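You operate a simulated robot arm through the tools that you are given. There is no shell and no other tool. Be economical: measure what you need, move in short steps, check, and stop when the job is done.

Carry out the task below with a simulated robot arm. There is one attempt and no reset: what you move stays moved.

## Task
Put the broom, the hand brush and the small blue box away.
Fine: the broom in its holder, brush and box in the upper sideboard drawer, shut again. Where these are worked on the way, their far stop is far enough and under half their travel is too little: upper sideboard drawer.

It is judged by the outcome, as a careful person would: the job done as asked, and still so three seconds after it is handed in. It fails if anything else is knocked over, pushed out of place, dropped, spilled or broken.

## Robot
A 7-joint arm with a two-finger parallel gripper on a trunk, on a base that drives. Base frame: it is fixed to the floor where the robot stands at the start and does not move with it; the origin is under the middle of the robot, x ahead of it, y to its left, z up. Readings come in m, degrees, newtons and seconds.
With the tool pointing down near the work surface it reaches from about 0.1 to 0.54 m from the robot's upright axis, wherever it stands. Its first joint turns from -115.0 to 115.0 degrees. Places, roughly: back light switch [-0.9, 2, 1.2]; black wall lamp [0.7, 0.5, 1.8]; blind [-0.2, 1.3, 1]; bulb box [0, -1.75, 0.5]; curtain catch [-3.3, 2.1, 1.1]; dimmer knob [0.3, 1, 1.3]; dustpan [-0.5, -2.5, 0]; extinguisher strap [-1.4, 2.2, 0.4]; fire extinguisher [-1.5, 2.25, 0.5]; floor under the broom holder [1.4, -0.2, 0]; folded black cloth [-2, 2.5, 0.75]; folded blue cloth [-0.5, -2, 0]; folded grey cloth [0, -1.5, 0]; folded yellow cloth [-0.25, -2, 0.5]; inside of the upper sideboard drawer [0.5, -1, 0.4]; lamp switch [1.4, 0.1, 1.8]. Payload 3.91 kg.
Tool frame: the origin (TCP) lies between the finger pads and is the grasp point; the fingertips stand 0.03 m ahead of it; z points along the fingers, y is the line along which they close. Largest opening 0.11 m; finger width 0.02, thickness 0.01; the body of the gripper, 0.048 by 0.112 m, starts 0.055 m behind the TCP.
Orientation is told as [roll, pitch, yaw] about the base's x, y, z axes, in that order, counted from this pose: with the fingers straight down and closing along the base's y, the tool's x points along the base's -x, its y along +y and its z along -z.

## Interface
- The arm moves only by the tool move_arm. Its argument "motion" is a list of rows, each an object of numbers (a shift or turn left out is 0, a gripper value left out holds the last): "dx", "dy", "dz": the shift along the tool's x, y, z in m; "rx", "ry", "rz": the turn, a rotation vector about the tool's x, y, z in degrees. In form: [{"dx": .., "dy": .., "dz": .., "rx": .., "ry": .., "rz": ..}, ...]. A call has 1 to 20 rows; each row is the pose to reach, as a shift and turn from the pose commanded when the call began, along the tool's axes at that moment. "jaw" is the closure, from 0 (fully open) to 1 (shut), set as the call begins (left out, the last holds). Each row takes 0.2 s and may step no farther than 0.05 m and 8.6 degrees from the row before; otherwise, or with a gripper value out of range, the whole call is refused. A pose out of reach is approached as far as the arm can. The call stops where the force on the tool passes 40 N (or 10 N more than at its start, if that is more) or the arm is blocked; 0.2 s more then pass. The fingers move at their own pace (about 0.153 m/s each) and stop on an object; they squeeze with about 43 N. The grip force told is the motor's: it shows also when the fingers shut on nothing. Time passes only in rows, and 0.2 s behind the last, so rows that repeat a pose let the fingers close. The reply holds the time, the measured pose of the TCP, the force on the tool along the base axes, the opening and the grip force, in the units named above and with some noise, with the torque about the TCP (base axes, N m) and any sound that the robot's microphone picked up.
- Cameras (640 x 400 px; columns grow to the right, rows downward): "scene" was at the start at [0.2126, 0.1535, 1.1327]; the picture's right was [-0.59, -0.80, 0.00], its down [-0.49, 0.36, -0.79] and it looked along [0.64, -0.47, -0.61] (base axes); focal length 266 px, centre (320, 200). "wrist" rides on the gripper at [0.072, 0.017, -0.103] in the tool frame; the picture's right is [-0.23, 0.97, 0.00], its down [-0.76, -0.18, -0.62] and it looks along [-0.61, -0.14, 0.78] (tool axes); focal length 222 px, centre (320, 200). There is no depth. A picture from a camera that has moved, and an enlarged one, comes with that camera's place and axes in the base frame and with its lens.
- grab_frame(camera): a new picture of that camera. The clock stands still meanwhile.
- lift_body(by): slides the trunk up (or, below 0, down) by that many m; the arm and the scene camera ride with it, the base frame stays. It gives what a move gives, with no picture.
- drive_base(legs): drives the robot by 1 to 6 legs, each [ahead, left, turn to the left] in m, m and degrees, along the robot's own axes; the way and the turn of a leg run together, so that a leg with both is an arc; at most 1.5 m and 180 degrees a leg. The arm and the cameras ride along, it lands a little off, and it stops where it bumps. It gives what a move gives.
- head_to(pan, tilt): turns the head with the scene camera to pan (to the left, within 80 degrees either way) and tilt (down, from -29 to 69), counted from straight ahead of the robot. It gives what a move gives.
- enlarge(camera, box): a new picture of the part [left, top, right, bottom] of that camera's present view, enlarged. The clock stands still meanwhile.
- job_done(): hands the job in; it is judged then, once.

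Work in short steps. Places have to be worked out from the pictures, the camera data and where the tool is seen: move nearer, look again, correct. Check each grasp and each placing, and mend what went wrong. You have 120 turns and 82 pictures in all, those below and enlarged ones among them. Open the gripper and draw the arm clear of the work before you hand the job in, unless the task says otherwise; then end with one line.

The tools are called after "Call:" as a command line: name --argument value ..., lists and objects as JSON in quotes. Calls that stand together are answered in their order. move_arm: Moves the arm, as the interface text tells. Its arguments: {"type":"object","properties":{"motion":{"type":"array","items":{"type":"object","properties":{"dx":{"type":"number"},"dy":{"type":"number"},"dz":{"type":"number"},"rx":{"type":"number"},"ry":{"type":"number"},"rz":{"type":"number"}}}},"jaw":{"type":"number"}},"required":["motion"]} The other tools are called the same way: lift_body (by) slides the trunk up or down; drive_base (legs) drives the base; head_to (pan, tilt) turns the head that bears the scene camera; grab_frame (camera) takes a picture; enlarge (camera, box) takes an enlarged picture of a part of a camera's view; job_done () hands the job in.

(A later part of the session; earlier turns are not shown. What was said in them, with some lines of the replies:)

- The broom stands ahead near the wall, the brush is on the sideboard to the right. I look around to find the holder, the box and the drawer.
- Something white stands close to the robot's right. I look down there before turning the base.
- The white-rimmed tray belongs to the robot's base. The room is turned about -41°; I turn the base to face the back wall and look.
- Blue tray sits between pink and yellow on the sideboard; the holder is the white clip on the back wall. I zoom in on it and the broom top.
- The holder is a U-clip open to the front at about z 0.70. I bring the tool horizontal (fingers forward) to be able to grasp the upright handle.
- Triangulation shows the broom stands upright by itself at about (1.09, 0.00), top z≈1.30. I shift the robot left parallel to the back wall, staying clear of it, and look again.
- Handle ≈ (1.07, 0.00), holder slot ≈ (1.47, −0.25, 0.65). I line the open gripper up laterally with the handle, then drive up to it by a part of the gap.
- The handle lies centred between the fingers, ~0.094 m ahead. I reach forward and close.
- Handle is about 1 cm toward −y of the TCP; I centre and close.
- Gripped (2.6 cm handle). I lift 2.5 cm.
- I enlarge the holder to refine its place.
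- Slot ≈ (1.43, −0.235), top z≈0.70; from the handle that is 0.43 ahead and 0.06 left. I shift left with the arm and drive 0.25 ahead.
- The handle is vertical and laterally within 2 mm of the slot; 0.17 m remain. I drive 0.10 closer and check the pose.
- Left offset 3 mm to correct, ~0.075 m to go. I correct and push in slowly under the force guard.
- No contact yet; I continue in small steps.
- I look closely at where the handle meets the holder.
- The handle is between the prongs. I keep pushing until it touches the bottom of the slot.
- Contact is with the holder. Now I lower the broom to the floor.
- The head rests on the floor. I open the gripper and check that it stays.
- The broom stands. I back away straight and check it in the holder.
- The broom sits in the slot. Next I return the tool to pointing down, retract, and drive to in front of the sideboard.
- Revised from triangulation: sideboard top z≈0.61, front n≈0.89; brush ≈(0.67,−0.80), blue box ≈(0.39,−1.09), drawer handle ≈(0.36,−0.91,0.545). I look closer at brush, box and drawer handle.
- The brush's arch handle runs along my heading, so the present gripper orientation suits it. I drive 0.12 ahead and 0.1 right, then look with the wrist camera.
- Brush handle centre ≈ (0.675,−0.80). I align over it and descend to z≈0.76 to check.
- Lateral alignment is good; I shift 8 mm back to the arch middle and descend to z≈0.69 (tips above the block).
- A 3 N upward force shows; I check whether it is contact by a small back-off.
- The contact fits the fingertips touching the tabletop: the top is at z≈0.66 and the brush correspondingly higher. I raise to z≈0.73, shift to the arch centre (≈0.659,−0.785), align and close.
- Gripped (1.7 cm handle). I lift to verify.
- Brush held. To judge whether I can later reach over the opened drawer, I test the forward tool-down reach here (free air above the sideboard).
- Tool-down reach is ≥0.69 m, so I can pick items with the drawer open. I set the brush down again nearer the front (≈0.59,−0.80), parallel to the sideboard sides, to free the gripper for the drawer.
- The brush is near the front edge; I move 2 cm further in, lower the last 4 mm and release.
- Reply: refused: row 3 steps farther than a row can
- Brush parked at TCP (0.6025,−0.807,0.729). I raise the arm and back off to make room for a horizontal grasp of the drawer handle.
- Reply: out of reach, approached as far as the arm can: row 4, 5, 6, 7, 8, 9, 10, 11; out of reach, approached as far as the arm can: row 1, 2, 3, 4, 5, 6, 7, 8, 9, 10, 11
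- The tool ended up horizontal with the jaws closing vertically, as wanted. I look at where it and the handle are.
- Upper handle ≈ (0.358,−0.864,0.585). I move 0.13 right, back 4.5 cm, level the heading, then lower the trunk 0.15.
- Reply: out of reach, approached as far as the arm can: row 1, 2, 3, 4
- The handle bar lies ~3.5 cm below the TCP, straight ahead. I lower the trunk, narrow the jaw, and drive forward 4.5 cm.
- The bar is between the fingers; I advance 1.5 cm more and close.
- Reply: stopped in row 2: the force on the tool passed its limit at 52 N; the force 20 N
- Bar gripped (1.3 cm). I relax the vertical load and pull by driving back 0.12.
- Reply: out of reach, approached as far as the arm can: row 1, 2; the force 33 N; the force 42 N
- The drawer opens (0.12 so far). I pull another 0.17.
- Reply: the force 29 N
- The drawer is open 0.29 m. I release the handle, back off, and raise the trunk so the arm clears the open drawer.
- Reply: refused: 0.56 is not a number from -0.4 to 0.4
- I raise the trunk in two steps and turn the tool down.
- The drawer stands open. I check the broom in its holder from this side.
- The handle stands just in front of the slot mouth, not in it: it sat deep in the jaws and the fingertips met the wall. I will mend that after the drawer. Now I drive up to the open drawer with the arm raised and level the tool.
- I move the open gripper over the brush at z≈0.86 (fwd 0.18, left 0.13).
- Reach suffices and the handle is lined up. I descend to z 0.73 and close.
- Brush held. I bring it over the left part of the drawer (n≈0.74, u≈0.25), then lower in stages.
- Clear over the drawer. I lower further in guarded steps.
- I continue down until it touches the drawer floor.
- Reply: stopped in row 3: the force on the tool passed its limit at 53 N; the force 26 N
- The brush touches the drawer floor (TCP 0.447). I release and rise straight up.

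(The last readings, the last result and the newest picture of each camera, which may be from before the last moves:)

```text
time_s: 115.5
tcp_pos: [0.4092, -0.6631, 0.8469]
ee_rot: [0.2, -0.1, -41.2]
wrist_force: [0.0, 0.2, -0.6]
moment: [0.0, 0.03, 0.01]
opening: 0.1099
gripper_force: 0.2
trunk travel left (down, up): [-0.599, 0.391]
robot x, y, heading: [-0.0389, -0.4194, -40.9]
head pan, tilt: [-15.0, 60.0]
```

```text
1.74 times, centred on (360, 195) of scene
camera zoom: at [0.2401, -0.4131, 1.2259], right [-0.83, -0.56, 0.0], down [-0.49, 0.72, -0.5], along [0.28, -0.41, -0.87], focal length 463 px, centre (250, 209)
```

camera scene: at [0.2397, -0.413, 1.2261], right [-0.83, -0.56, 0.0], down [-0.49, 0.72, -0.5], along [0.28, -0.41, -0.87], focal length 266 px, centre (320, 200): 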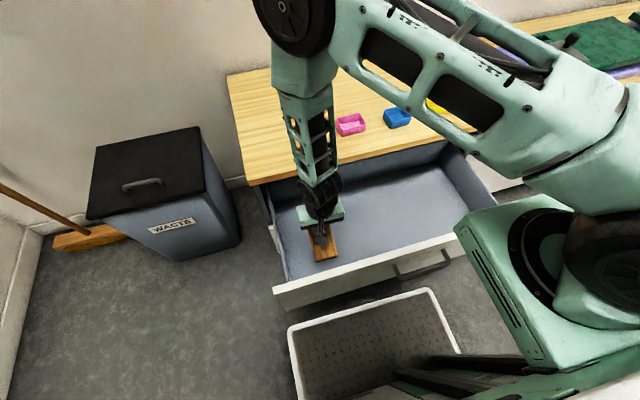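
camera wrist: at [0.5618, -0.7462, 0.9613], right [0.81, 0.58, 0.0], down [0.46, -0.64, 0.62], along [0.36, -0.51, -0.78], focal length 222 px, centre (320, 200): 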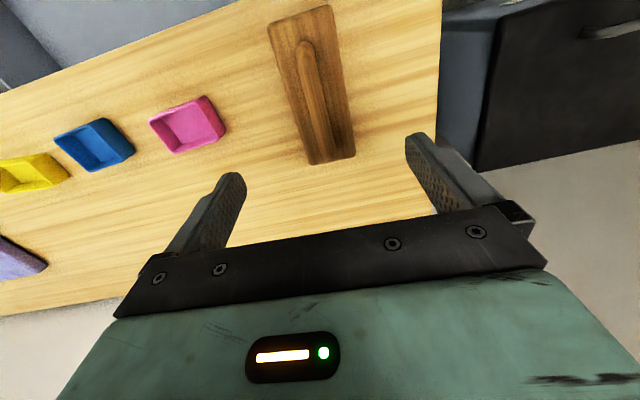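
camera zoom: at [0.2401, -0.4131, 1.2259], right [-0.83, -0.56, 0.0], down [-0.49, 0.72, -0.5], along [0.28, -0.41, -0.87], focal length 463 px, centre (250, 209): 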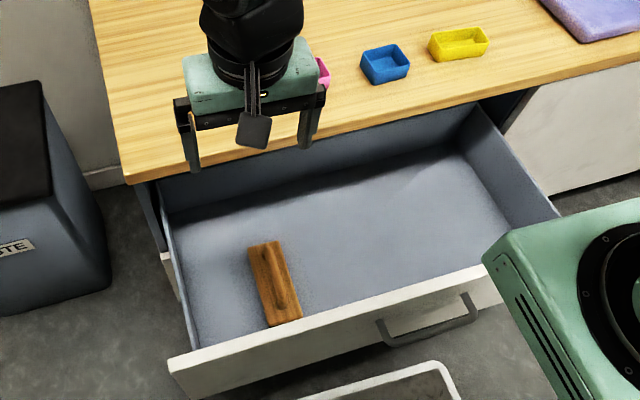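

The brush lies flat in the drawer. Now the blue box at ≈(0.388,−1.034): I move over it at z≈0.85 and look.

Call:
move_arm --motion '[{"dx": -0.03, "dy": -0.035}, {"dx": -0.06, "dy": -0.07}, {"dx": -0.09, "dy": -0.105}, {"dx": -0.12, "dy": -0.14}, {"dx": -0.15, "dy": -0.175}, {"dx": -0.18, "dy": -0.21}, {"dx": -0.2, "dy": -0.25}, {"dx": -0.227, "dy": -0.292}]'

Call:
grab_frame --camera "wrist"

```text
time_s: 117.3
tcp_pos: [0.3885, -1.032, 0.8494]
ee_rot: [0.2, -0.1, -41.1]
wrist_force: [-0.4, 0.1, -0.4]
moment: [-0.01, 0.04, 0.0]
opening: 0.1097
gripper_force: 0.0
trunk travel left (down, up): [-0.599, 0.391]
robot x, y, heading: [-0.0415, -0.418, -41.0]
head pan, tilt: [-15.0, 60.0]
```

```text
18 pictures are left
camera wrist: at [0.3449, -0.9702, 0.9517], right [0.81, 0.58, 0.0], down [0.45, -0.63, 0.62], along [0.37, -0.51, -0.78], focal length 222 px, centre (320, 200)
```

wrist: 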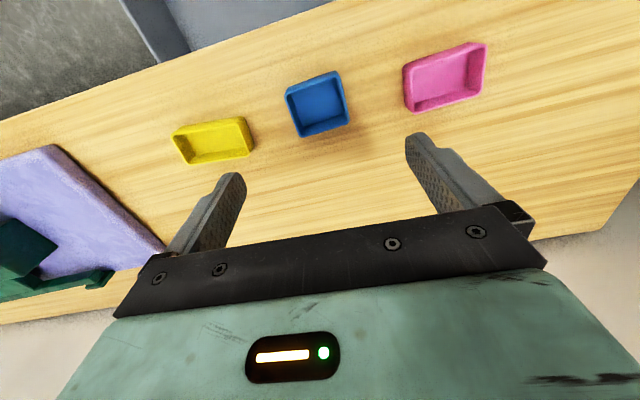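

Box centred; it is ~5° rotated, gaps to its neighbours are 4–6 cm. I turn −5°, narrow the jaw to 9 cm and descend to z≈0.70.

Call:
move_arm --motion '[{"rz": -5}, {"rz": -5, "dz": 0.04}, {"rz": -5, "dz": 0.08}, {"rz": -5, "dz": 0.1}]' --jaw 0.18

Call:
grab_frame --camera "wrist"

```text
time_s: 118.3
tcp_pos: [0.3868, -1.0345, 0.7464]
ee_rot: [0.1, -0.2, -36.2]
wrist_force: [0.2, 0.5, 0.2]
moment: [0.01, -0.01, 0.02]
opening: 0.0903
gripper_force: 0.1
trunk travel left (down, up): [-0.599, 0.391]
robot x, y, heading: [-0.0415, -0.4237, -40.8]
head pan, tilt: [-15.0, 60.0]
```

```text
17 pictures are left
camera wrist: at [0.3387, -0.9768, 0.8492], right [0.76, 0.65, 0.0], down [0.51, -0.59, 0.63], along [0.41, -0.47, -0.78], focal length 222 px, centre (320, 200)
```

wrist: 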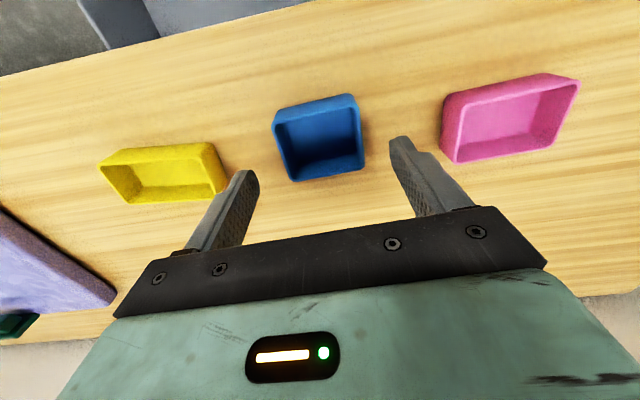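

Well centred; I descend to 0.697 and close.

Call:
move_arm --motion '[{"dz": 0.025}, {"dz": 0.042}, {"dz": 0.049}]'

Call:
move_arm --motion '[{}, {}, {}]' --jaw 1

Call:
move_arm --motion '[{"dz": -0.03}, {"dz": -0.07}, {"dz": -0.11}, {"dz": -0.15}]'

Call:
grab_frame --camera "wrist"

```text
time_s: 119.1
tcp_pos: [0.3879, -1.0341, 0.6973]
ee_rot: [0.1, -0.2, -36.2]
wrist_force: [0.6, 1.1, 0.5]
moment: [-0.01, -0.01, -0.01]
opening: 0.0903
gripper_force: 0.0
trunk travel left (down, up): [-0.599, 0.391]
robot x, y, heading: [-0.0398, -0.4174, -41.0]
head pan, tilt: [-15.0, 60.0]
```

```text
time_s: 119.9
tcp_pos: [0.3868, -1.0335, 0.697]
ee_rot: [0.1, -0.2, -36.1]
wrist_force: [0.4, -0.1, 0.0]
moment: [-0.01, 0.01, 0.0]
opening: 0.0625
gripper_force: 42.9
trunk travel left (down, up): [-0.599, 0.391]
robot x, y, heading: [-0.0379, -0.423, -41.1]
head pan, tilt: [-15.0, 60.0]
```

```text
time_s: 120.9
tcp_pos: [0.3838, -1.0346, 0.8452]
ee_rot: [0.1, -0.2, -36.2]
wrist_force: [-0.5, 0.2, -0.4]
moment: [0.03, 0.03, 0.02]
opening: 0.0629
gripper_force: 42.9
trunk travel left (down, up): [-0.599, 0.391]
robot x, y, heading: [-0.0443, -0.4203, -40.9]
head pan, tilt: [-15.0, 60.0]
```

```text
16 pictures are left
camera wrist: at [0.3354, -0.9772, 0.948], right [0.76, 0.65, 0.0], down [0.51, -0.59, 0.62], along [0.41, -0.47, -0.78], focal length 222 px, centre (320, 200)
```

wrist: 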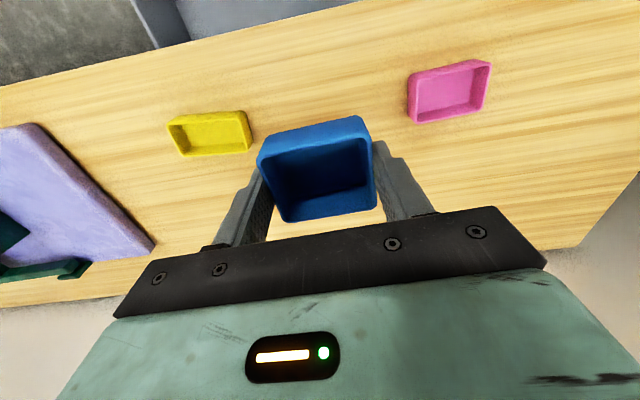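

Blue box held. I carry it over the middle of the drawer (n≈0.735, u≈0.5) and lower.

Call:
move_arm --motion '[{"dx": 0.045, "dy": 0.01}, {"dx": 0.09, "dy": 0.02}, {"dx": 0.135, "dy": 0.04}, {"dx": 0.175, "dy": 0.06}, {"dx": 0.22, "dy": 0.062}, {"dx": 0.22, "dy": 0.062, "dz": 0.045}, {"dx": 0.22, "dy": 0.062, "dz": 0.09}, {"dx": 0.22, "dy": 0.062, "dz": 0.135}, {"dx": 0.22, "dy": 0.062, "dz": 0.18}, {"dx": 0.22, "dy": 0.062, "dz": 0.225}]'

Call:
grab_frame --camera "scene"

```text
time_s: 123.1
tcp_pos: [0.247, -0.8555, 0.6216]
ee_rot: [0.1, -0.2, -36.2]
wrist_force: [0.0, 0.2, -0.3]
moment: [-0.06, -0.01, -0.02]
opening: 0.0629
gripper_force: 42.6
trunk travel left (down, up): [-0.599, 0.391]
robot x, y, heading: [-0.0403, -0.4202, -40.8]
head pan, tilt: [-15.0, 60.0]
```

```text
15 pictures are left
camera scene: at [0.2395, -0.4128, 1.2263], right [-0.83, -0.56, 0.0], down [-0.49, 0.72, -0.5], along [0.28, -0.41, -0.87], focal length 266 px, centre (320, 200)
```

scene: 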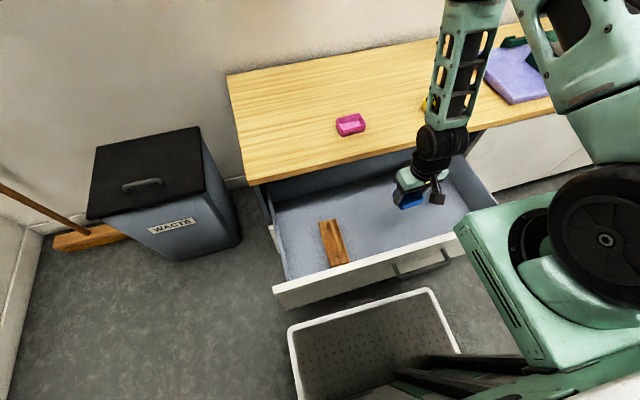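

Clear path; I lower to just above the drawer floor, guarded.

Call:
move_arm --motion '[{"dz": 0.04}, {"dz": 0.08}, {"dz": 0.12}, {"dz": 0.155}, {"dz": 0.18}, {"dz": 0.19}, {"dz": 0.197}, {"dz": 0.202}]'

Call:
grab_frame --camera "scene"

```text
time_s: 124.9
tcp_pos: [0.2477, -0.8534, 0.4205]
ee_rot: [0.1, -0.1, -36.2]
wrist_force: [0.3, 0.1, -0.5]
moment: [0.0, -0.02, -0.02]
opening: 0.0627
gripper_force: 43.4
trunk travel left (down, up): [-0.599, 0.391]
robot x, y, heading: [-0.0424, -0.4202, -40.7]
head pan, tilt: [-15.0, 60.0]
```

```text
14 pictures are left
camera scene: at [0.2397, -0.4131, 1.2261], right [-0.83, -0.56, 0.0], down [-0.49, 0.72, -0.5], along [0.28, -0.41, -0.87], focal length 266 px, centre (320, 200)
```

scene: 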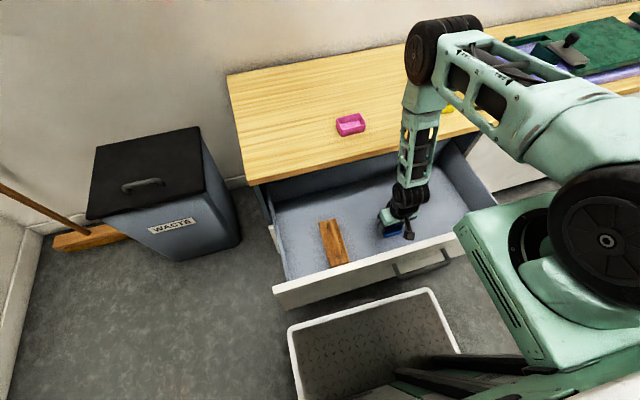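

I lower the last few millimetres, release and rise.

Call:
move_arm --motion '[{"dz": 0.003}, {"dz": 0.006}]'

Call:
move_arm --motion '[{}, {}, {}]' --jaw 0.2

Call:
move_arm --motion '[{"dz": -0.03}, {"dz": -0.07}, {"dz": -0.11}, {"dz": -0.15}, {"dz": -0.19}, {"dz": -0.23}, {"dz": -0.27}, {"dz": -0.31}, {"dz": -0.35}, {"dz": -0.4}, {"dz": -0.44}]'

Call:
drive_base --legs '[[-0.5, 0, 0]]'

Call:
head_to --pan -5 --tilt 45

Call:
grab_frame --camera "scene"

```text
time_s: 125.5
tcp_pos: [0.2468, -0.8531, 0.4165]
ee_rot: [0.2, -0.2, -36.1]
wrist_force: [-0.3, 2.9, 29.6]
moment: [0.0, 0.0, 0.0]
opening: 0.0629
gripper_force: 43.1
trunk travel left (down, up): [-0.599, 0.391]
robot x, y, heading: [-0.0394, -0.4153, -41.0]
head pan, tilt: [-15.0, 60.0]
```

```text
time_s: 126.3
tcp_pos: [0.2462, -0.8531, 0.4147]
ee_rot: [0.1, -0.1, -36.2]
wrist_force: [0.2, 0.4, 0.4]
moment: [0.0, 0.0, 0.01]
opening: 0.0882
gripper_force: 0.0
trunk travel left (down, up): [-0.599, 0.391]
robot x, y, heading: [-0.0387, -0.421, -40.9]
head pan, tilt: [-15.0, 60.0]
```

```text
time_s: 128.7
tcp_pos: [0.243, -0.8549, 0.86]
ee_rot: [0.2, 0.0, -36.1]
wrist_force: [0.5, 0.1, 0.2]
moment: [0.02, 0.02, 0.0]
opening: 0.0882
gripper_force: 0.2
trunk travel left (down, up): [-0.599, 0.391]
robot x, y, heading: [-0.0405, -0.419, -40.9]
head pan, tilt: [-15.0, 60.0]
```

```text
time_s: 131.6
tcp_pos: [-0.1295, -0.5351, 0.8601]
ee_rot: [0.0, 0.0, -36.4]
wrist_force: [-0.5, -0.1, -0.3]
moment: [0.0, 0.04, 0.0]
opening: 0.0882
gripper_force: 0.1
trunk travel left (down, up): [-0.599, 0.391]
robot x, y, heading: [-0.4117, -0.0977, -41.1]
head pan, tilt: [-15.0, 60.0]
```

```text
time_s: 132.3
tcp_pos: [-0.129, -0.5355, 0.858]
ee_rot: [0.1, -0.2, -36.4]
wrist_force: [0.0, 1.1, -0.9]
moment: [0.01, 0.0, -0.02]
opening: 0.088
gripper_force: 0.1
trunk travel left (down, up): [-0.599, 0.391]
robot x, y, heading: [-0.4053, -0.0954, -41.4]
head pan, tilt: [-5.0, 45.0]
```

```text
13 pictures are left
camera scene: at [-0.1104, -0.0963, 1.2455], right [-0.72, -0.69, 0.0], down [-0.49, 0.51, -0.71], along [0.49, -0.51, -0.71], focal length 266 px, centre (320, 200)
```

scene: 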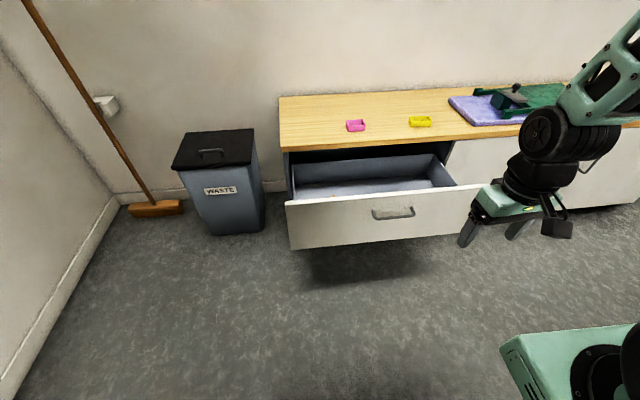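

Both items are in. To shut the drawer I push the handle bar with the closed fingers pointing down: jaw closed, lateral to u≈0.433, z≈0.56.

Call:
move_arm --motion '[{"dy": 0.03, "rz": 2}, {"dy": 0.06, "rz": 4}, {"dy": 0.06, "rz": 4, "dz": 0.045}, {"dy": 0.06, "rz": 4, "dz": 0.09}, {"dy": 0.06, "rz": 4, "dz": 0.135}, {"dy": 0.06, "rz": 4, "dz": 0.18}, {"dy": 0.06, "rz": 4, "dz": 0.225}, {"dy": 0.06, "rz": 4, "dz": 0.27}, {"dy": 0.06, "rz": 4, "dz": 0.3}]' --jaw 1

Call:
drive_base --legs '[[0.24, 0, 0.8]]'

Call:
grab_frame --camera "scene"

```text
time_s: 134.3
tcp_pos: [-0.0934, -0.4908, 0.5596]
ee_rot: [0.1, -0.2, -40.3]
wrist_force: [0.9, 0.3, -0.1]
moment: [0.0, -0.01, 0.03]
opening: 0.0
gripper_force: 38.1
out of reach, approached as far as the arm can: row 1, 2, 3
trunk travel left (down, up): [-0.599, 0.391]
robot x, y, heading: [-0.4106, -0.0992, -41.1]
head pan, tilt: [-5.0, 45.0]
```

```text
time_s: 136.1
tcp_pos: [0.0959, -0.6452, 0.5585]
ee_rot: [0.0, -0.1, -39.7]
wrist_force: [0.1, 0.2, 0.3]
moment: [-0.03, 0.01, -0.04]
opening: 0.0
gripper_force: 37.7
trunk travel left (down, up): [-0.599, 0.391]
robot x, y, heading: [-0.2229, -0.2584, -40.4]
head pan, tilt: [-5.0, 45.0]
```

```text
12 pictures are left
camera scene: at [0.0727, -0.2506, 1.2456], right [-0.71, -0.7, 0.0], down [-0.5, 0.5, -0.71], along [0.5, -0.5, -0.71], focal length 266 px, centre (320, 200)
```

scene: 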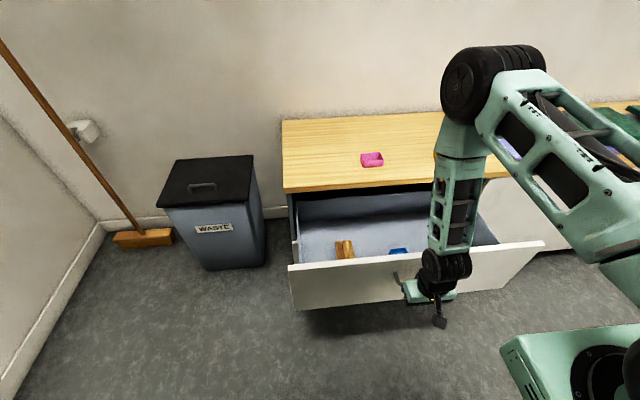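

Lined up with the bar. I push by driving 0.30.

Call:
drive_base --legs '[[0.3, 0, 0]]'

Call:
grab_frame --camera "scene"

```text
time_s: 138.2
tcp_pos: [0.3264, -0.8376, 0.5588]
ee_rot: [0.1, -0.1, -39.5]
wrist_force: [0.6, -0.7, -0.7]
moment: [0.01, 0.01, 0.0]
opening: 0.0001
gripper_force: 37.2
trunk travel left (down, up): [-0.599, 0.391]
robot x, y, heading: [0.0038, -0.4495, -40.2]
head pan, tilt: [-5.0, 45.0]
```

```text
11 pictures are left
camera scene: at [0.3011, -0.4438, 1.2456], right [-0.71, -0.7, 0.0], down [-0.5, 0.5, -0.71], along [0.5, -0.5, -0.71], focal length 266 px, centre (320, 200)
```

scene: 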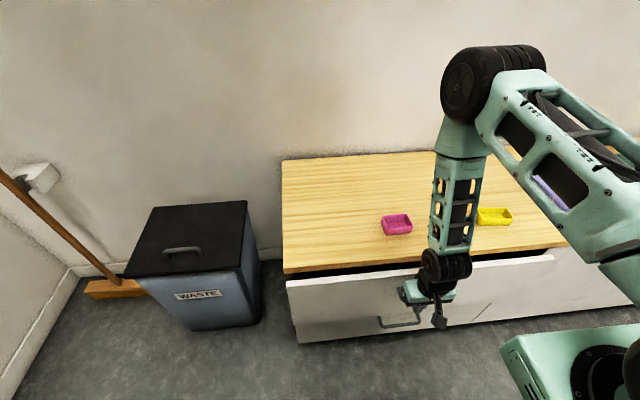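

About 3 cm remain. I push on with the arm under the force guard.

Call:
move_arm --motion '[{"dx": -0.01}, {"dx": -0.02}, {"dx": -0.028}, {"dx": -0.034}, {"dx": -0.04}, {"dx": -0.046}]'

Call:
enlarge --camera "scene" --box '[270, 220, 590, 400]'

```text
time_s: 139.6
tcp_pos: [0.3522, -0.8627, 0.5604]
ee_rot: [0.0, 1.0, -39.6]
wrist_force: [-5.4, 4.1, 8.5]
moment: [-0.05, -0.04, -0.02]
opening: 0.0001
gripper_force: 37.9
trunk travel left (down, up): [-0.599, 0.391]
robot x, y, heading: [0.0063, -0.4473, -40.5]
head pan, tilt: [-5.0, 45.0]
stopped in row 6: the force on the tool passed its limit at 43 N (the readings are from after the stop); the commanded pose is now the measured one
```

```text
2.00 times, centred on (430, 310) of scene
camera zoom: at [0.3004, -0.4433, 1.2456], right [-0.71, -0.7, 0.0], down [-0.5, 0.5, -0.71], along [0.5, -0.5, -0.71], focal length 533 px, centre (100, -20)
```

zoom: 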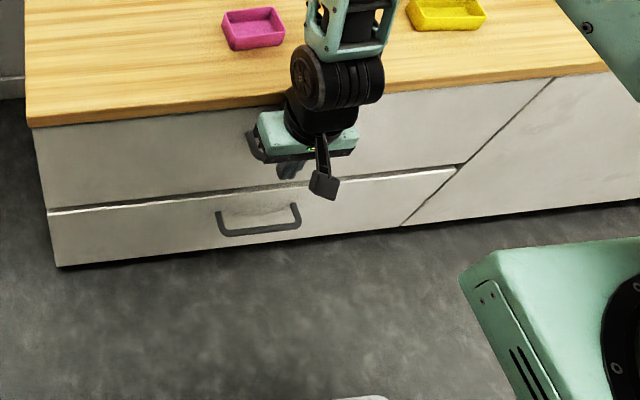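

The drawer is shut against its stop. I withdraw, raise the arm and trunk back to the earlier posture, and return toward the broom.

Call:
move_arm --motion '[{"dx": 0.03}, {"dx": 0.06}]'

Call:
drive_base --legs '[[-0.3, 0, 0]]'

Call:
move_arm --motion '[{"dz": -0.045, "dx": -0.01}, {"dz": -0.09, "dx": -0.02, "dy": 0.02}, {"dz": -0.13, "dx": -0.03, "dy": 0.04}, {"dz": -0.17, "dx": -0.04, "dy": 0.06}, {"dz": -0.21, "dx": -0.05, "dy": 0.08}, {"dz": -0.25, "dx": -0.06, "dy": 0.09}, {"dz": -0.295, "dx": -0.07, "dy": 0.09}, {"dz": -0.34, "dx": -0.075, "dy": 0.09}, {"dz": -0.385, "dx": -0.075, "dy": 0.09}, {"dz": -0.434, "dx": -0.075, "dy": 0.09}]'

Call:
lift_body --by -0.124

Call:
move_arm --motion '[{"ry": -8.2, "dx": -0.01}, {"ry": -16.4, "dx": -0.02}, {"ry": -24.6, "dx": -0.03}, {"ry": -32.8, "dx": -0.04}, {"ry": -41, "dx": -0.05}, {"ry": -49.2, "dx": -0.06}, {"ry": -57.4, "dx": -0.07}, {"ry": -65.6, "dx": -0.08}, {"ry": -73.8, "dx": -0.09}, {"ry": -82, "dx": -0.1}, {"ry": -90, "dx": -0.1}]' --jaw 0

```text
time_s: 140.2
tcp_pos: [0.3045, -0.8236, 0.5596]
ee_rot: [-0.1, 0.8, -39.6]
wrist_force: [0.2, -1.3, -0.3]
moment: [0.0, -0.02, 0.0]
opening: 0.0002
gripper_force: 37.8
trunk travel left (down, up): [-0.599, 0.391]
robot x, y, heading: [-0.0009, -0.4501, -40.3]
head pan, tilt: [-5.0, 45.0]
```

```text
time_s: 142.3
tcp_pos: [0.069, -0.6259, 0.56]
ee_rot: [-0.1, 0.9, -39.8]
wrist_force: [0.5, 0.6, 0.0]
moment: [0.01, -0.04, -0.01]
opening: 0.0
gripper_force: 37.9
trunk travel left (down, up): [-0.599, 0.391]
robot x, y, heading: [-0.2322, -0.2536, -40.8]
head pan, tilt: [-5.0, 45.0]
```

```text
refused: row 2 steps farther than a row can; nothing moved
```

```text
time_s: 143.8
tcp_pos: [0.0704, -0.6268, 0.4363]
ee_rot: [0.0, 0.9, -39.8]
wrist_force: [-0.8, -0.2, -0.3]
moment: [0.01, -0.01, 0.0]
opening: 0.0
gripper_force: 37.6
trunk travel left (down, up): [-0.475, 0.515]
robot x, y, heading: [-0.2321, -0.251, -40.5]
head pan, tilt: [-5.0, 45.0]
```

```text
time_s: 146.4
tcp_pos: [0.1587, -0.7084, 0.4512]
ee_rot: [141.7, -87.6, 176.0]
wrist_force: [-0.3, -0.3, -0.4]
moment: [0.01, 0.03, 0.01]
opening: 0.1102
gripper_force: 0.1
trunk travel left (down, up): [-0.475, 0.515]
robot x, y, heading: [-0.2348, -0.2501, -40.8]
head pan, tilt: [-5.0, 45.0]
stopped in row 11: the arm was blocked; the commanded pose is now the measured one
```

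One row was refused, so the arm is low and met an obstruction at the end of the turn (probably its own base). I raise it straight up by 0.42 and look.

Call:
move_arm --motion '[{"dx": -0.042}, {"dx": -0.084}, {"dx": -0.126}, {"dx": -0.168}, {"dx": -0.21}, {"dx": -0.252}, {"dx": -0.294}, {"dx": -0.336}, {"dx": -0.378}, {"dx": -0.42, "ry": -2.4}]'

Call:
head_to --pan 25 --tilt 35

Call:
grab_frame --camera "scene"

```text
time_s: 148.6
tcp_pos: [0.2416, -0.7502, 0.8219]
ee_rot: [163.2, -86.0, 154.5]
wrist_force: [-0.3, -0.2, -0.3]
moment: [-0.03, -0.02, 0.02]
opening: 0.11
gripper_force: 0.1
out of reach, approached as far as the arm can: row 6, 7, 8, 9, 10
trunk travel left (down, up): [-0.475, 0.515]
robot x, y, heading: [-0.2347, -0.2528, -40.5]
head pan, tilt: [-5.0, 45.0]
```

```text
time_s: 149.6
tcp_pos: [0.2416, -0.7502, 0.8187]
ee_rot: [163.1, -86.0, 154.6]
wrist_force: [0.2, 0.0, 0.7]
moment: [-0.01, -0.02, 0.01]
opening: 0.1097
gripper_force: 0.0
trunk travel left (down, up): [-0.475, 0.515]
robot x, y, heading: [-0.2347, -0.2493, -40.5]
head pan, tilt: [25.0, 35.0]
```

```text
9 pictures are left
camera scene: at [0.0946, -0.2116, 1.1364], right [-0.27, -0.96, 0.0], down [-0.55, 0.15, -0.82], along [0.79, -0.22, -0.57], focal length 266 px, centre (320, 200)
```

scene: 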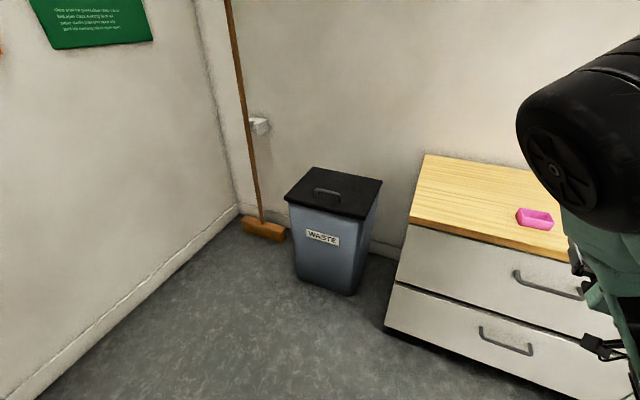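

The drawer is shut and the rest undisturbed. I raise the trunk 5 cm, drive left toward the broom and correct the lateral offset of the gripper.

Call:
lift_body --by 0.05

Call:
drive_base --legs '[[0, 0.92, 0.5]]'

Call:
move_arm --motion '[{"dy": 0.04, "ry": -2}, {"dy": 0.08, "ry": -4}, {"dy": 0.12, "ry": -4}, {"dy": 0.16, "ry": -4}]'

```text
time_s: 150.5
tcp_pos: [0.2415, -0.7499, 0.8712]
ee_rot: [163.0, -85.8, 154.6]
wrist_force: [0.2, -0.1, -0.8]
moment: [-0.02, -0.03, -0.01]
opening: 0.1099
gripper_force: 0.0
trunk travel left (down, up): [-0.525, 0.465]
robot x, y, heading: [-0.231, -0.2518, -40.3]
head pan, tilt: [25.0, 35.0]
```

```text
time_s: 155.4
tcp_pos: [0.8571, -0.0309, 0.8702]
ee_rot: [163.1, -85.9, 154.5]
wrist_force: [-0.3, -0.2, 0.2]
moment: [-0.03, 0.0, -0.01]
opening: 0.1099
gripper_force: 0.0
trunk travel left (down, up): [-0.525, 0.465]
robot x, y, heading: [0.3792, 0.4671, -40.7]
head pan, tilt: [25.0, 35.0]
```

```text
time_s: 156.4
tcp_pos: [0.9667, 0.0912, 0.8765]
ee_rot: [171.7, -82.1, 146.1]
wrist_force: [0.9, -0.9, -0.2]
moment: [-0.01, 0.01, 0.0]
opening: 0.11
gripper_force: 0.0
trunk travel left (down, up): [-0.525, 0.465]
robot x, y, heading: [0.3822, 0.4646, -40.4]
head pan, tilt: [25.0, 35.0]
```

The tool points ~8° up; I level it, set heading −40°, shift 4 cm left, then drive 0.40 ahead and look.

Call:
move_arm --motion '[{"dy": 0.02, "ry": 4}, {"dy": 0.0425, "ry": 7.9}, {"dy": 0.0425, "ry": 7.9}]'

Call:
drive_base --legs '[[0.4, 0, 0.4]]'

Call:
grab_frame --camera "wrist"

```text
time_s: 157.2
tcp_pos: [0.9955, 0.1209, 0.8756]
ee_rot: [89.4, -88.8, -131.6]
wrist_force: [-0.2, -0.1, 0.7]
moment: [0.03, -0.02, -0.02]
opening: 0.1102
gripper_force: 0.0
trunk travel left (down, up): [-0.525, 0.465]
robot x, y, heading: [0.383, 0.4689, -40.5]
head pan, tilt: [25.0, 35.0]
```

```text
time_s: 159.7
tcp_pos: [1.2954, -0.142, 0.8742]
ee_rot: [91.4, -88.9, -134.0]
wrist_force: [-0.4, 0.4, 0.4]
moment: [0.06, 0.02, -0.02]
opening: 0.1102
gripper_force: 0.0
trunk travel left (down, up): [-0.525, 0.465]
robot x, y, heading: [0.6866, 0.2109, -40.9]
head pan, tilt: [25.0, 35.0]
```

```text
8 pictures are left
camera wrist: at [1.2313, -0.0579, 0.8028], right [0.65, 0.71, 0.25], down [-0.59, 0.28, 0.76], along [0.47, -0.64, 0.6], focal length 222 px, centre (320, 200)
```

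wrist: 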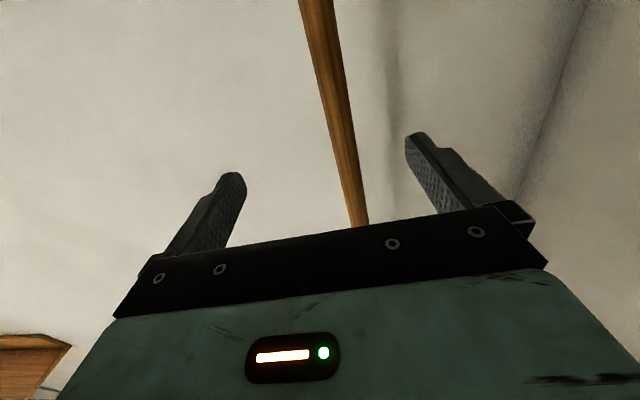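

Handle ≈ (1.390,−0.206): 1.7 cm left and 0.11 ahead of the TCP. I go there, correct heading, and check before closing.

Call:
move_arm --motion '[{"dy": 0.017, "rx": -2.6}, {"dy": 0.017, "dz": 0.04, "rx": -2.6}, {"dy": 0.017, "dz": 0.08, "rx": -2.6}, {"dy": 0.017, "dz": 0.11, "rx": -2.6}]'

Call:
grab_frame --camera "wrist"

```text
time_s: 160.7
tcp_pos: [1.3889, -0.2017, 0.8764]
ee_rot: [94.4, -88.8, -134.3]
wrist_force: [-0.5, 0.4, 0.4]
moment: [-0.03, 0.02, -0.01]
opening: 0.1101
gripper_force: 0.0
trunk travel left (down, up): [-0.525, 0.465]
robot x, y, heading: [0.684, 0.2085, -40.7]
head pan, tilt: [25.0, 35.0]
```

```text
7 pictures are left
camera wrist: at [1.3208, -0.1202, 0.8034], right [0.62, 0.74, 0.25], down [-0.6, 0.25, 0.76], along [0.5, -0.62, 0.61], focal length 222 px, centre (320, 200)
```

wrist: 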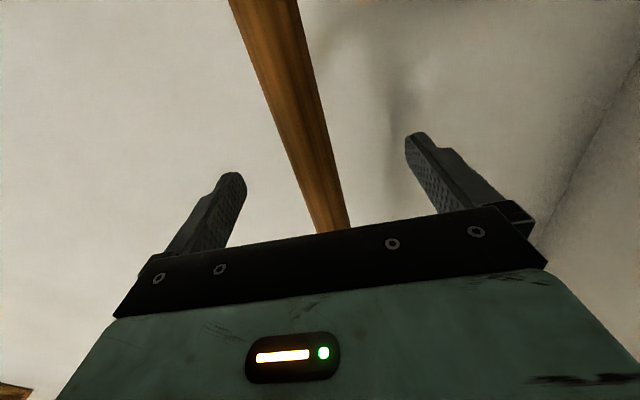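

The handle is now near the TCP and between the fingers. I close.

Call:
move_arm --motion '[{"dz": -0.005}, {"dz": -0.005}, {"dz": -0.005}, {"dz": -0.005}]' --jaw 1

Call:
move_arm --motion '[{"dx": -0.006}, {"dx": -0.012}, {"dx": -0.012}]'

```text
time_s: 161.7
tcp_pos: [1.3825, -0.1995, 0.8769]
ee_rot: [93.9, -88.8, -133.9]
wrist_force: [-1.9, -2.1, 0.4]
moment: [-0.78, 0.69, -0.09]
opening: 0.0256
gripper_force: 42.6
trunk travel left (down, up): [-0.525, 0.465]
robot x, y, heading: [0.6857, 0.2113, -41.0]
head pan, tilt: [25.0, 35.0]
```

```text
time_s: 162.5
tcp_pos: [1.3837, -0.1999, 0.889]
ee_rot: [89.7, -88.6, -129.6]
wrist_force: [0.0, 0.3, -10.2]
moment: [0.04, 0.23, -0.02]
opening: 0.0255
gripper_force: 44.2
trunk travel left (down, up): [-0.525, 0.465]
robot x, y, heading: [0.6825, 0.2117, -40.9]
head pan, tilt: [25.0, 35.0]
```

Broom held and lifted 1.2 cm. Lateral target is 3 mm left; I push forward in guarded steps.

Call:
move_arm --motion '[{"dy": 0.003}, {"dy": 0.003, "dz": 0.01}, {"dy": 0.003, "dz": 0.02}, {"dy": 0.003, "dz": 0.03}, {"dy": 0.003, "dz": 0.038}, {"dy": 0.003, "dz": 0.046}]'

Call:
enlarge --camera "scene" --box '[330, 100, 490, 200]'

```text
time_s: 163.9
tcp_pos: [1.4211, -0.2278, 0.8879]
ee_rot: [91.6, -88.8, -131.5]
wrist_force: [0.3, -0.7, -10.0]
moment: [0.08, 0.24, 0.02]
opening: 0.0254
gripper_force: 42.8
trunk travel left (down, up): [-0.525, 0.465]
robot x, y, heading: [0.6841, 0.2089, -40.5]
head pan, tilt: [25.0, 35.0]
```

```text
4.00 times, centred on (410, 150) of scene
camera zoom: at [1.0115, 0.246, 1.1863], right [-0.27, -0.96, 0.0], down [-0.55, 0.16, -0.82], along [0.79, -0.22, -0.57], focal length 1065 px, centre (-40, 400)
```

zoom: 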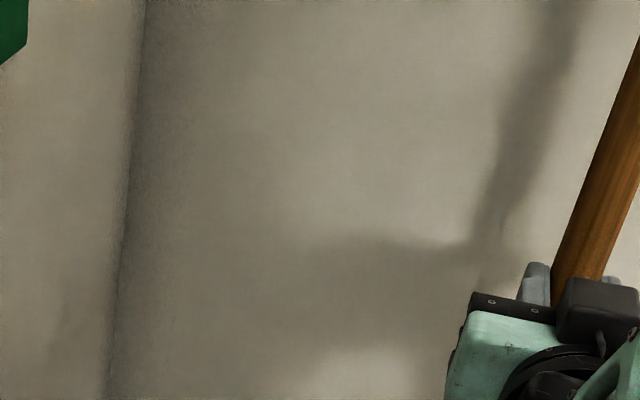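

Laterally on target, no contact. I continue to the slot bottom.

Call:
move_arm --motion '[{"dz": 0.006}, {"dz": 0.012}, {"dz": 0.018}, {"dz": 0.024}, {"dz": 0.029}, {"dz": 0.034}]'

Call:
enlarge --camera "scene" --box '[400, 150, 560, 250]'

```text
time_s: 165.3
tcp_pos: [1.4456, -0.2482, 0.8856]
ee_rot: [74.0, -88.8, -113.7]
wrist_force: [-7.5, 5.8, -9.7]
moment: [-0.58, -0.73, -0.01]
opening: 0.0256
gripper_force: 43.5
trunk travel left (down, up): [-0.525, 0.465]
robot x, y, heading: [0.6828, 0.2073, -41.0]
head pan, tilt: [25.0, 35.0]
stopped in row 6: the force on the tool passed its limit at 49 N (the readings are from after the stop); the commanded pose is now the measured one
```

```text
4.00 times, centred on (480, 200) of scene
camera zoom: at [1.0108, 0.2465, 1.1863], right [-0.27, -0.96, 0.0], down [-0.55, 0.16, -0.82], along [0.79, -0.22, -0.57], focal length 1065 px, centre (-320, 200)
```

zoom: 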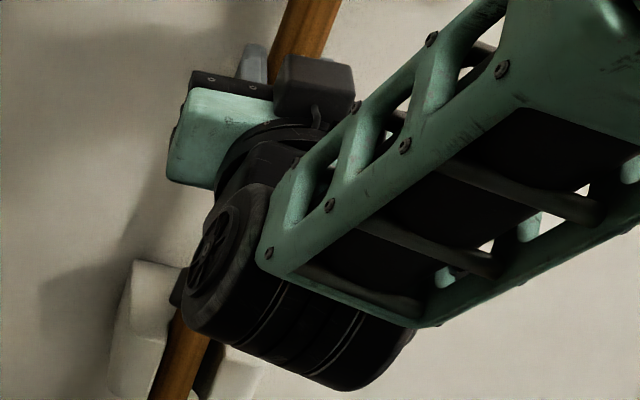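

Stiff contact earlier than the wall contact before. I check how the broom stands with one full view.

Call:
head_to --pan 10 --tilt 26

Call:
grab_frame --camera "scene"

```text
time_s: 166.0
tcp_pos: [1.4452, -0.2473, 0.8857]
ee_rot: [72.6, -88.8, -112.2]
wrist_force: [-17.0, 13.2, -17.5]
moment: [0.21, 0.29, -0.03]
opening: 0.0254
gripper_force: 43.0
trunk travel left (down, up): [-0.525, 0.465]
robot x, y, heading: [0.6829, 0.2068, -40.8]
head pan, tilt: [10.0, 26.0]
```

```text
4 pictures are left
camera scene: at [1.0049, 0.2236, 1.2004], right [-0.51, -0.86, 0.0], down [-0.38, 0.22, -0.9], along [0.77, -0.46, -0.44], focal length 266 px, centre (320, 200)
```

scene: 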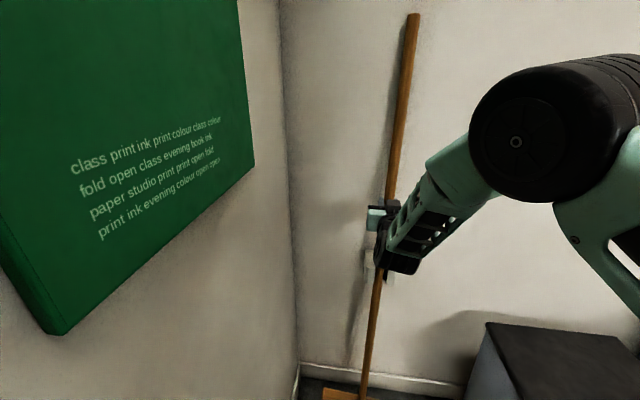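

Call:
enlarge --camera "scene" --box '[340, 235, 420, 285]'

```text
8.00 times, centred on (380, 260) of scene
camera zoom: at [1.0049, 0.2236, 1.2004], right [-0.51, -0.86, 0.0], down [-0.38, 0.22, -0.9], along [0.77, -0.46, -0.44], focal length 2131 px, centre (-160, -280)
```

zoom: 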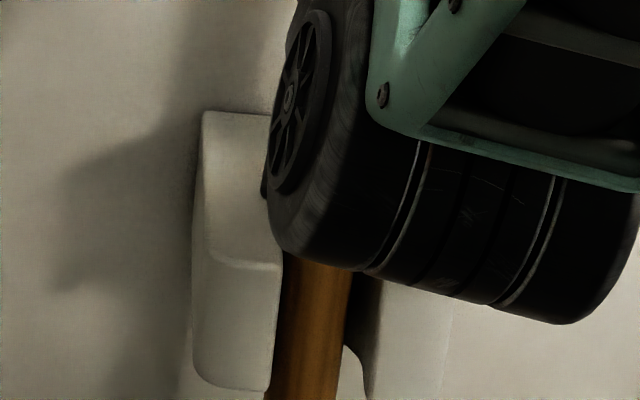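

The handle now sits inside the slot, partly behind the left prong. I relax the push slightly, lower to the floor, and release.

Call:
move_arm --motion '[{"dx": 0.005, "dz": -0.001}, {"dx": 0.01, "dz": -0.001}, {"dx": 0.013, "dz": -0.001}]'

Call:
move_arm --motion '[{}, {}, {}]' --jaw 0

Call:
move_arm --motion '[{"dz": -0.03}, {"dz": -0.06}, {"dz": -0.1}, {"dz": -0.14}]'

Call:
drive_base --legs '[[-0.45, 0, 0], [0, -0.6, 0]]'

Call:
head_to --pan 30 --tilt 30

Call:
grab_frame --camera "scene"

```text
time_s: 166.8
tcp_pos: [1.4446, -0.247, 0.8805]
ee_rot: [108.2, -88.6, -147.9]
wrist_force: [-14.3, 10.9, 13.0]
moment: [0.52, 0.85, -0.01]
opening: 0.0256
gripper_force: 42.7
trunk travel left (down, up): [-0.525, 0.465]
robot x, y, heading: [0.6848, 0.2089, -41.0]
head pan, tilt: [10.0, 26.0]
```

```text
time_s: 167.6
tcp_pos: [1.4443, -0.2471, 0.8756]
ee_rot: [87.5, -88.9, -127.4]
wrist_force: [0.0, 0.1, -1.0]
moment: [0.01, 0.0, 0.0]
opening: 0.11
gripper_force: 0.0
trunk travel left (down, up): [-0.525, 0.465]
robot x, y, heading: [0.6871, 0.2095, -40.6]
head pan, tilt: [10.0, 26.0]
```

```text
time_s: 168.6
tcp_pos: [1.3366, -0.1593, 0.8744]
ee_rot: [89.6, -88.8, -129.3]
wrist_force: [-0.3, -0.2, 0.2]
moment: [0.0, -0.01, 0.03]
opening: 0.1102
gripper_force: 0.1
trunk travel left (down, up): [-0.525, 0.465]
robot x, y, heading: [0.6826, 0.2101, -40.6]
head pan, tilt: [10.0, 26.0]
```

```text
time_s: 174.3
tcp_pos: [0.5979, -0.3226, 0.8748]
ee_rot: [87.3, -88.9, -127.9]
wrist_force: [0.5, -0.3, -1.3]
moment: [-0.01, -0.02, 0.0]
opening: 0.1098
gripper_force: 0.1
trunk travel left (down, up): [-0.525, 0.465]
robot x, y, heading: [-0.052, 0.0551, -41.8]
head pan, tilt: [10.0, 26.0]
```

```text
time_s: 175.2
tcp_pos: [0.597, -0.323, 0.8736]
ee_rot: [87.4, -88.8, -128.1]
wrist_force: [-0.9, -0.4, -0.3]
moment: [0.0, 0.02, -0.04]
opening: 0.11
gripper_force: 0.0
trunk travel left (down, up): [-0.525, 0.465]
robot x, y, heading: [-0.05, 0.0543, -41.5]
head pan, tilt: [30.0, 30.0]
```

```text
2 pictures are left
camera scene: at [0.2799, 0.0935, 1.1942], right [-0.2, -0.98, 0.0], down [-0.49, 0.1, -0.87], along [0.85, -0.18, -0.5], focal length 266 px, centre (320, 200)
```

scene: 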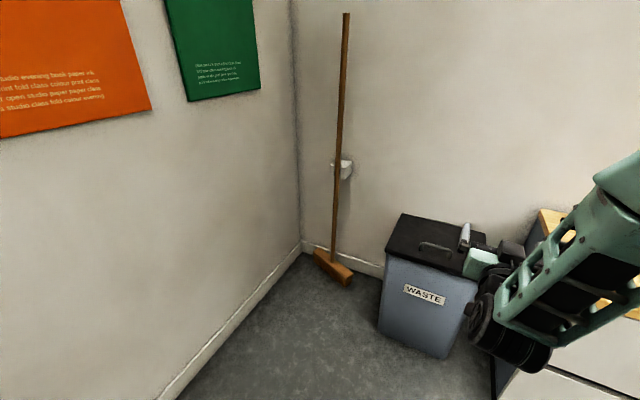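

I enlarge the holder to confirm the seating.

Call:
enlarge --camera "scene" --box '[308, 145, 372, 185]'

```text
10.00 times, centred on (340, 165) of scene
camera zoom: at [0.2799, 0.0935, 1.1942], right [-0.2, -0.98, 0.0], down [-0.49, 0.1, -0.87], along [0.85, -0.18, -0.5], focal length 2663 px, centre (120, 550)
```

zoom: 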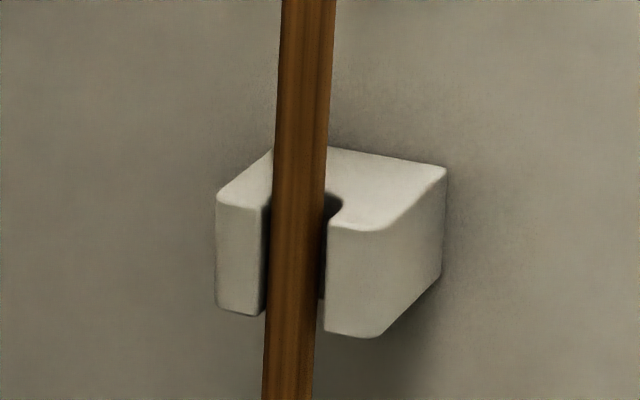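

The broom stands in the slot mouth but only about half in, with its head twisted ~20° and its foot a bit too far out (it pivoted in the jaws when pushed hard). I go back to re-seat it gently: first drive back in front of it.

Call:
drive_base --legs '[[0, 0.585, 1.2], [0.33, 0, 0]]'

```text
time_s: 180.3
tcp_pos: [1.2393, -0.0871, 0.8748]
ee_rot: [87.5, -88.9, -127.3]
wrist_force: [-0.5, 0.2, 0.8]
moment: [-0.03, 0.03, -0.02]
opening: 0.1101
gripper_force: 0.1
trunk travel left (down, up): [-0.525, 0.465]
robot x, y, heading: [0.5838, 0.2829, -40.8]
head pan, tilt: [30.0, 30.0]
```

Call:
drive_base --legs '[[0.12, 0.01, 0.5]]'

```text
time_s: 181.5
tcp_pos: [1.3403, -0.1491, 0.8737]
ee_rot: [87.4, -88.8, -126.5]
wrist_force: [0.6, 0.6, 0.2]
moment: [-0.01, -0.01, -0.01]
opening: 0.11
gripper_force: 0.0
trunk travel left (down, up): [-0.525, 0.465]
robot x, y, heading: [0.6793, 0.2111, -40.0]
head pan, tilt: [30.0, 30.0]
```

I move onto the handle (7.5 mm right, 0.107 ahead) and close.

Call:
move_arm --motion '[{"dy": -0.0075}, {"dy": -0.0075, "dz": 0.035}, {"dy": -0.0075, "dz": 0.07}, {"dy": -0.0075, "dz": 0.095}, {"dy": -0.0075, "dz": 0.107}]'

Call:
move_arm --motion '[{}, {}, {}, {}]' --jaw 1

```text
time_s: 182.7
tcp_pos: [1.4207, -0.2206, 0.8737]
ee_rot: [86.1, -88.9, -125.3]
wrist_force: [-0.4, 0.5, -0.8]
moment: [0.01, 0.01, 0.01]
opening: 0.1097
gripper_force: 0.1
trunk travel left (down, up): [-0.525, 0.465]
robot x, y, heading: [0.685, 0.2107, -40.0]
head pan, tilt: [30.0, 30.0]
```

```text
time_s: 183.7
tcp_pos: [1.4202, -0.2227, 0.8735]
ee_rot: [80.5, -89.0, -119.7]
wrist_force: [-3.3, -6.6, 0.7]
moment: [-0.88, 0.21, -0.04]
opening: 0.0256
gripper_force: 43.5
trunk travel left (down, up): [-0.525, 0.465]
robot x, y, heading: [0.6834, 0.2116, -40.2]
head pan, tilt: [30.0, 30.0]
```

Gripped. A lateral load shows the handle wants 3 mm right; I lift 1 cm, ease right, and twist the broom ~18° so the head is parallel to the wall.

Call:
move_arm --motion '[{"dx": -0.006, "dy": -0.002}, {"dx": -0.012, "dy": -0.003}, {"dx": -0.012, "dy": -0.003, "rx": -6}, {"dx": -0.012, "dy": -0.003, "rx": -12}, {"dx": -0.012, "dy": -0.003, "rx": -18}, {"dx": -0.012, "dy": -0.003, "rx": -18}]'

```text
time_s: 185.1
tcp_pos: [1.4162, -0.2233, 0.8855]
ee_rot: [102.7, -88.8, -123.8]
wrist_force: [-1.9, -5.2, -9.4]
moment: [-1.07, 0.48, -0.15]
opening: 0.0254
gripper_force: 43.0
trunk travel left (down, up): [-0.525, 0.465]
robot x, y, heading: [0.6849, 0.2117, -40.2]
head pan, tilt: [30.0, 30.0]
```

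The handle leans on the left prong at holder height; I shift 4 mm right along the wall and read the force.

Call:
move_arm --motion '[{"dy": -0.004, "dz": -0.001}, {"dy": -0.004, "dz": -0.001}]'

```text
time_s: 185.7
tcp_pos: [1.4155, -0.2263, 0.885]
ee_rot: [101.1, -88.7, -122.1]
wrist_force: [-0.8, -0.3, -9.5]
moment: [-0.09, 0.28, -0.04]
opening: 0.0257
gripper_force: 43.6
trunk travel left (down, up): [-0.525, 0.465]
robot x, y, heading: [0.6788, 0.2108, -40.4]
head pan, tilt: [30.0, 30.0]
```

Free now. I push along the wall normal in 4 mm steps.

Call:
move_arm --motion '[{"dz": 0.0038, "dy": -0.0013}, {"dz": 0.0076, "dy": -0.0026}, {"dz": 0.0095, "dy": -0.0033}]'

```text
time_s: 186.5
tcp_pos: [1.422, -0.2349, 0.8849]
ee_rot: [101.9, -88.7, -123.0]
wrist_force: [-2.9, 1.5, -9.5]
moment: [0.18, 0.47, 0.01]
opening: 0.0253
gripper_force: 42.9
trunk travel left (down, up): [-0.525, 0.465]
robot x, y, heading: [0.6806, 0.2106, -40.3]
head pan, tilt: [30.0, 30.0]
```

Light contact at holder depth: seated. I lower gently to the floor and read.

Call:
move_arm --motion '[{"dx": 0.005}, {"dx": 0.009}, {"dx": 0.0115}]'

Call:
move_arm --motion '[{}, {}, {}]' --jaw 0

Call:
move_arm --motion '[{"dz": -0.03}, {"dz": -0.06}, {"dz": -0.1}, {"dz": -0.14}]'

Call:
drive_base --legs '[[-0.45, 0, 0], [0, -0.6, 0]]'

Call:
head_to --pan 30 --tilt 30

```text
time_s: 187.3
tcp_pos: [1.422, -0.2347, 0.8745]
ee_rot: [108.4, -88.8, -129.7]
wrist_force: [-0.4, -0.2, -3.0]
moment: [0.16, 1.27, -0.16]
opening: 0.0256
gripper_force: 43.4
trunk travel left (down, up): [-0.525, 0.465]
robot x, y, heading: [0.6838, 0.2104, -40.4]
head pan, tilt: [30.0, 30.0]
```

```text
time_s: 188.1
tcp_pos: [1.4218, -0.2342, 0.874]
ee_rot: [106.6, -88.8, -127.7]
wrist_force: [-0.1, -0.3, 0.8]
moment: [0.02, -0.03, -0.02]
opening: 0.1102
gripper_force: 0.0
trunk travel left (down, up): [-0.525, 0.465]
robot x, y, heading: [0.6801, 0.2116, -40.2]
head pan, tilt: [30.0, 30.0]
```

```text
time_s: 189.1
tcp_pos: [1.2876, -0.1822, 0.8709]
ee_rot: [108.3, -88.8, -129.4]
wrist_force: [0.0, -0.5, -0.4]
moment: [0.02, 0.01, -0.03]
opening: 0.1099
gripper_force: 0.1
trunk travel left (down, up): [-0.525, 0.465]
robot x, y, heading: [0.6795, 0.2119, -40.1]
head pan, tilt: [30.0, 30.0]
```

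```text
time_s: 194.8
tcp_pos: [0.5624, -0.3427, 0.8701]
ee_rot: [105.6, -88.8, -126.2]
wrist_force: [-0.4, 0.5, -0.3]
moment: [0.02, -0.02, -0.01]
opening: 0.1101
gripper_force: 0.1
trunk travel left (down, up): [-0.525, 0.465]
robot x, y, heading: [-0.049, 0.0455, -39.5]
head pan, tilt: [30.0, 30.0]
```

```text
time_s: 195.4
tcp_pos: [0.5627, -0.3429, 0.8707]
ee_rot: [106.2, -88.8, -126.7]
wrist_force: [-0.4, 0.0, 0.6]
moment: [0.01, 0.01, -0.02]
opening: 0.1101
gripper_force: 0.1
trunk travel left (down, up): [-0.525, 0.465]
robot x, y, heading: [-0.0482, 0.0452, -39.6]
head pan, tilt: [30.0, 30.0]
```

I use the last picture on holder and broom head together.

Call:
enlarge --camera "scene" --box '[290, 145, 410, 295]'

```text
2.67 times, centred on (350, 220) of scene
camera zoom: at [0.2823, 0.0984, 1.1942], right [-0.17, -0.99, 0.0], down [-0.49, 0.08, -0.87], along [0.85, -0.14, -0.5], focal length 710 px, centre (240, 147)
```

zoom: 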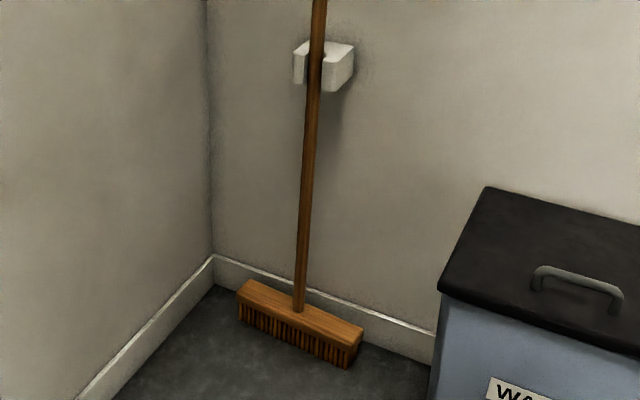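

The broom head is now parallel to the wall, and the handle sits deeper in the slot. The drawer is shut with the brush and box inside, and the gripper is open and clear, so I hand the job in.

Call:
job_done

```text
The job is handed in.
```

I put all three things away: the broom is in its wall holder, and the hand brush and blue box are in the upper sideboard drawer, which is shut again. The broom took three tries to seat, and the last picture shows its handle in the slot and its head on the floor.
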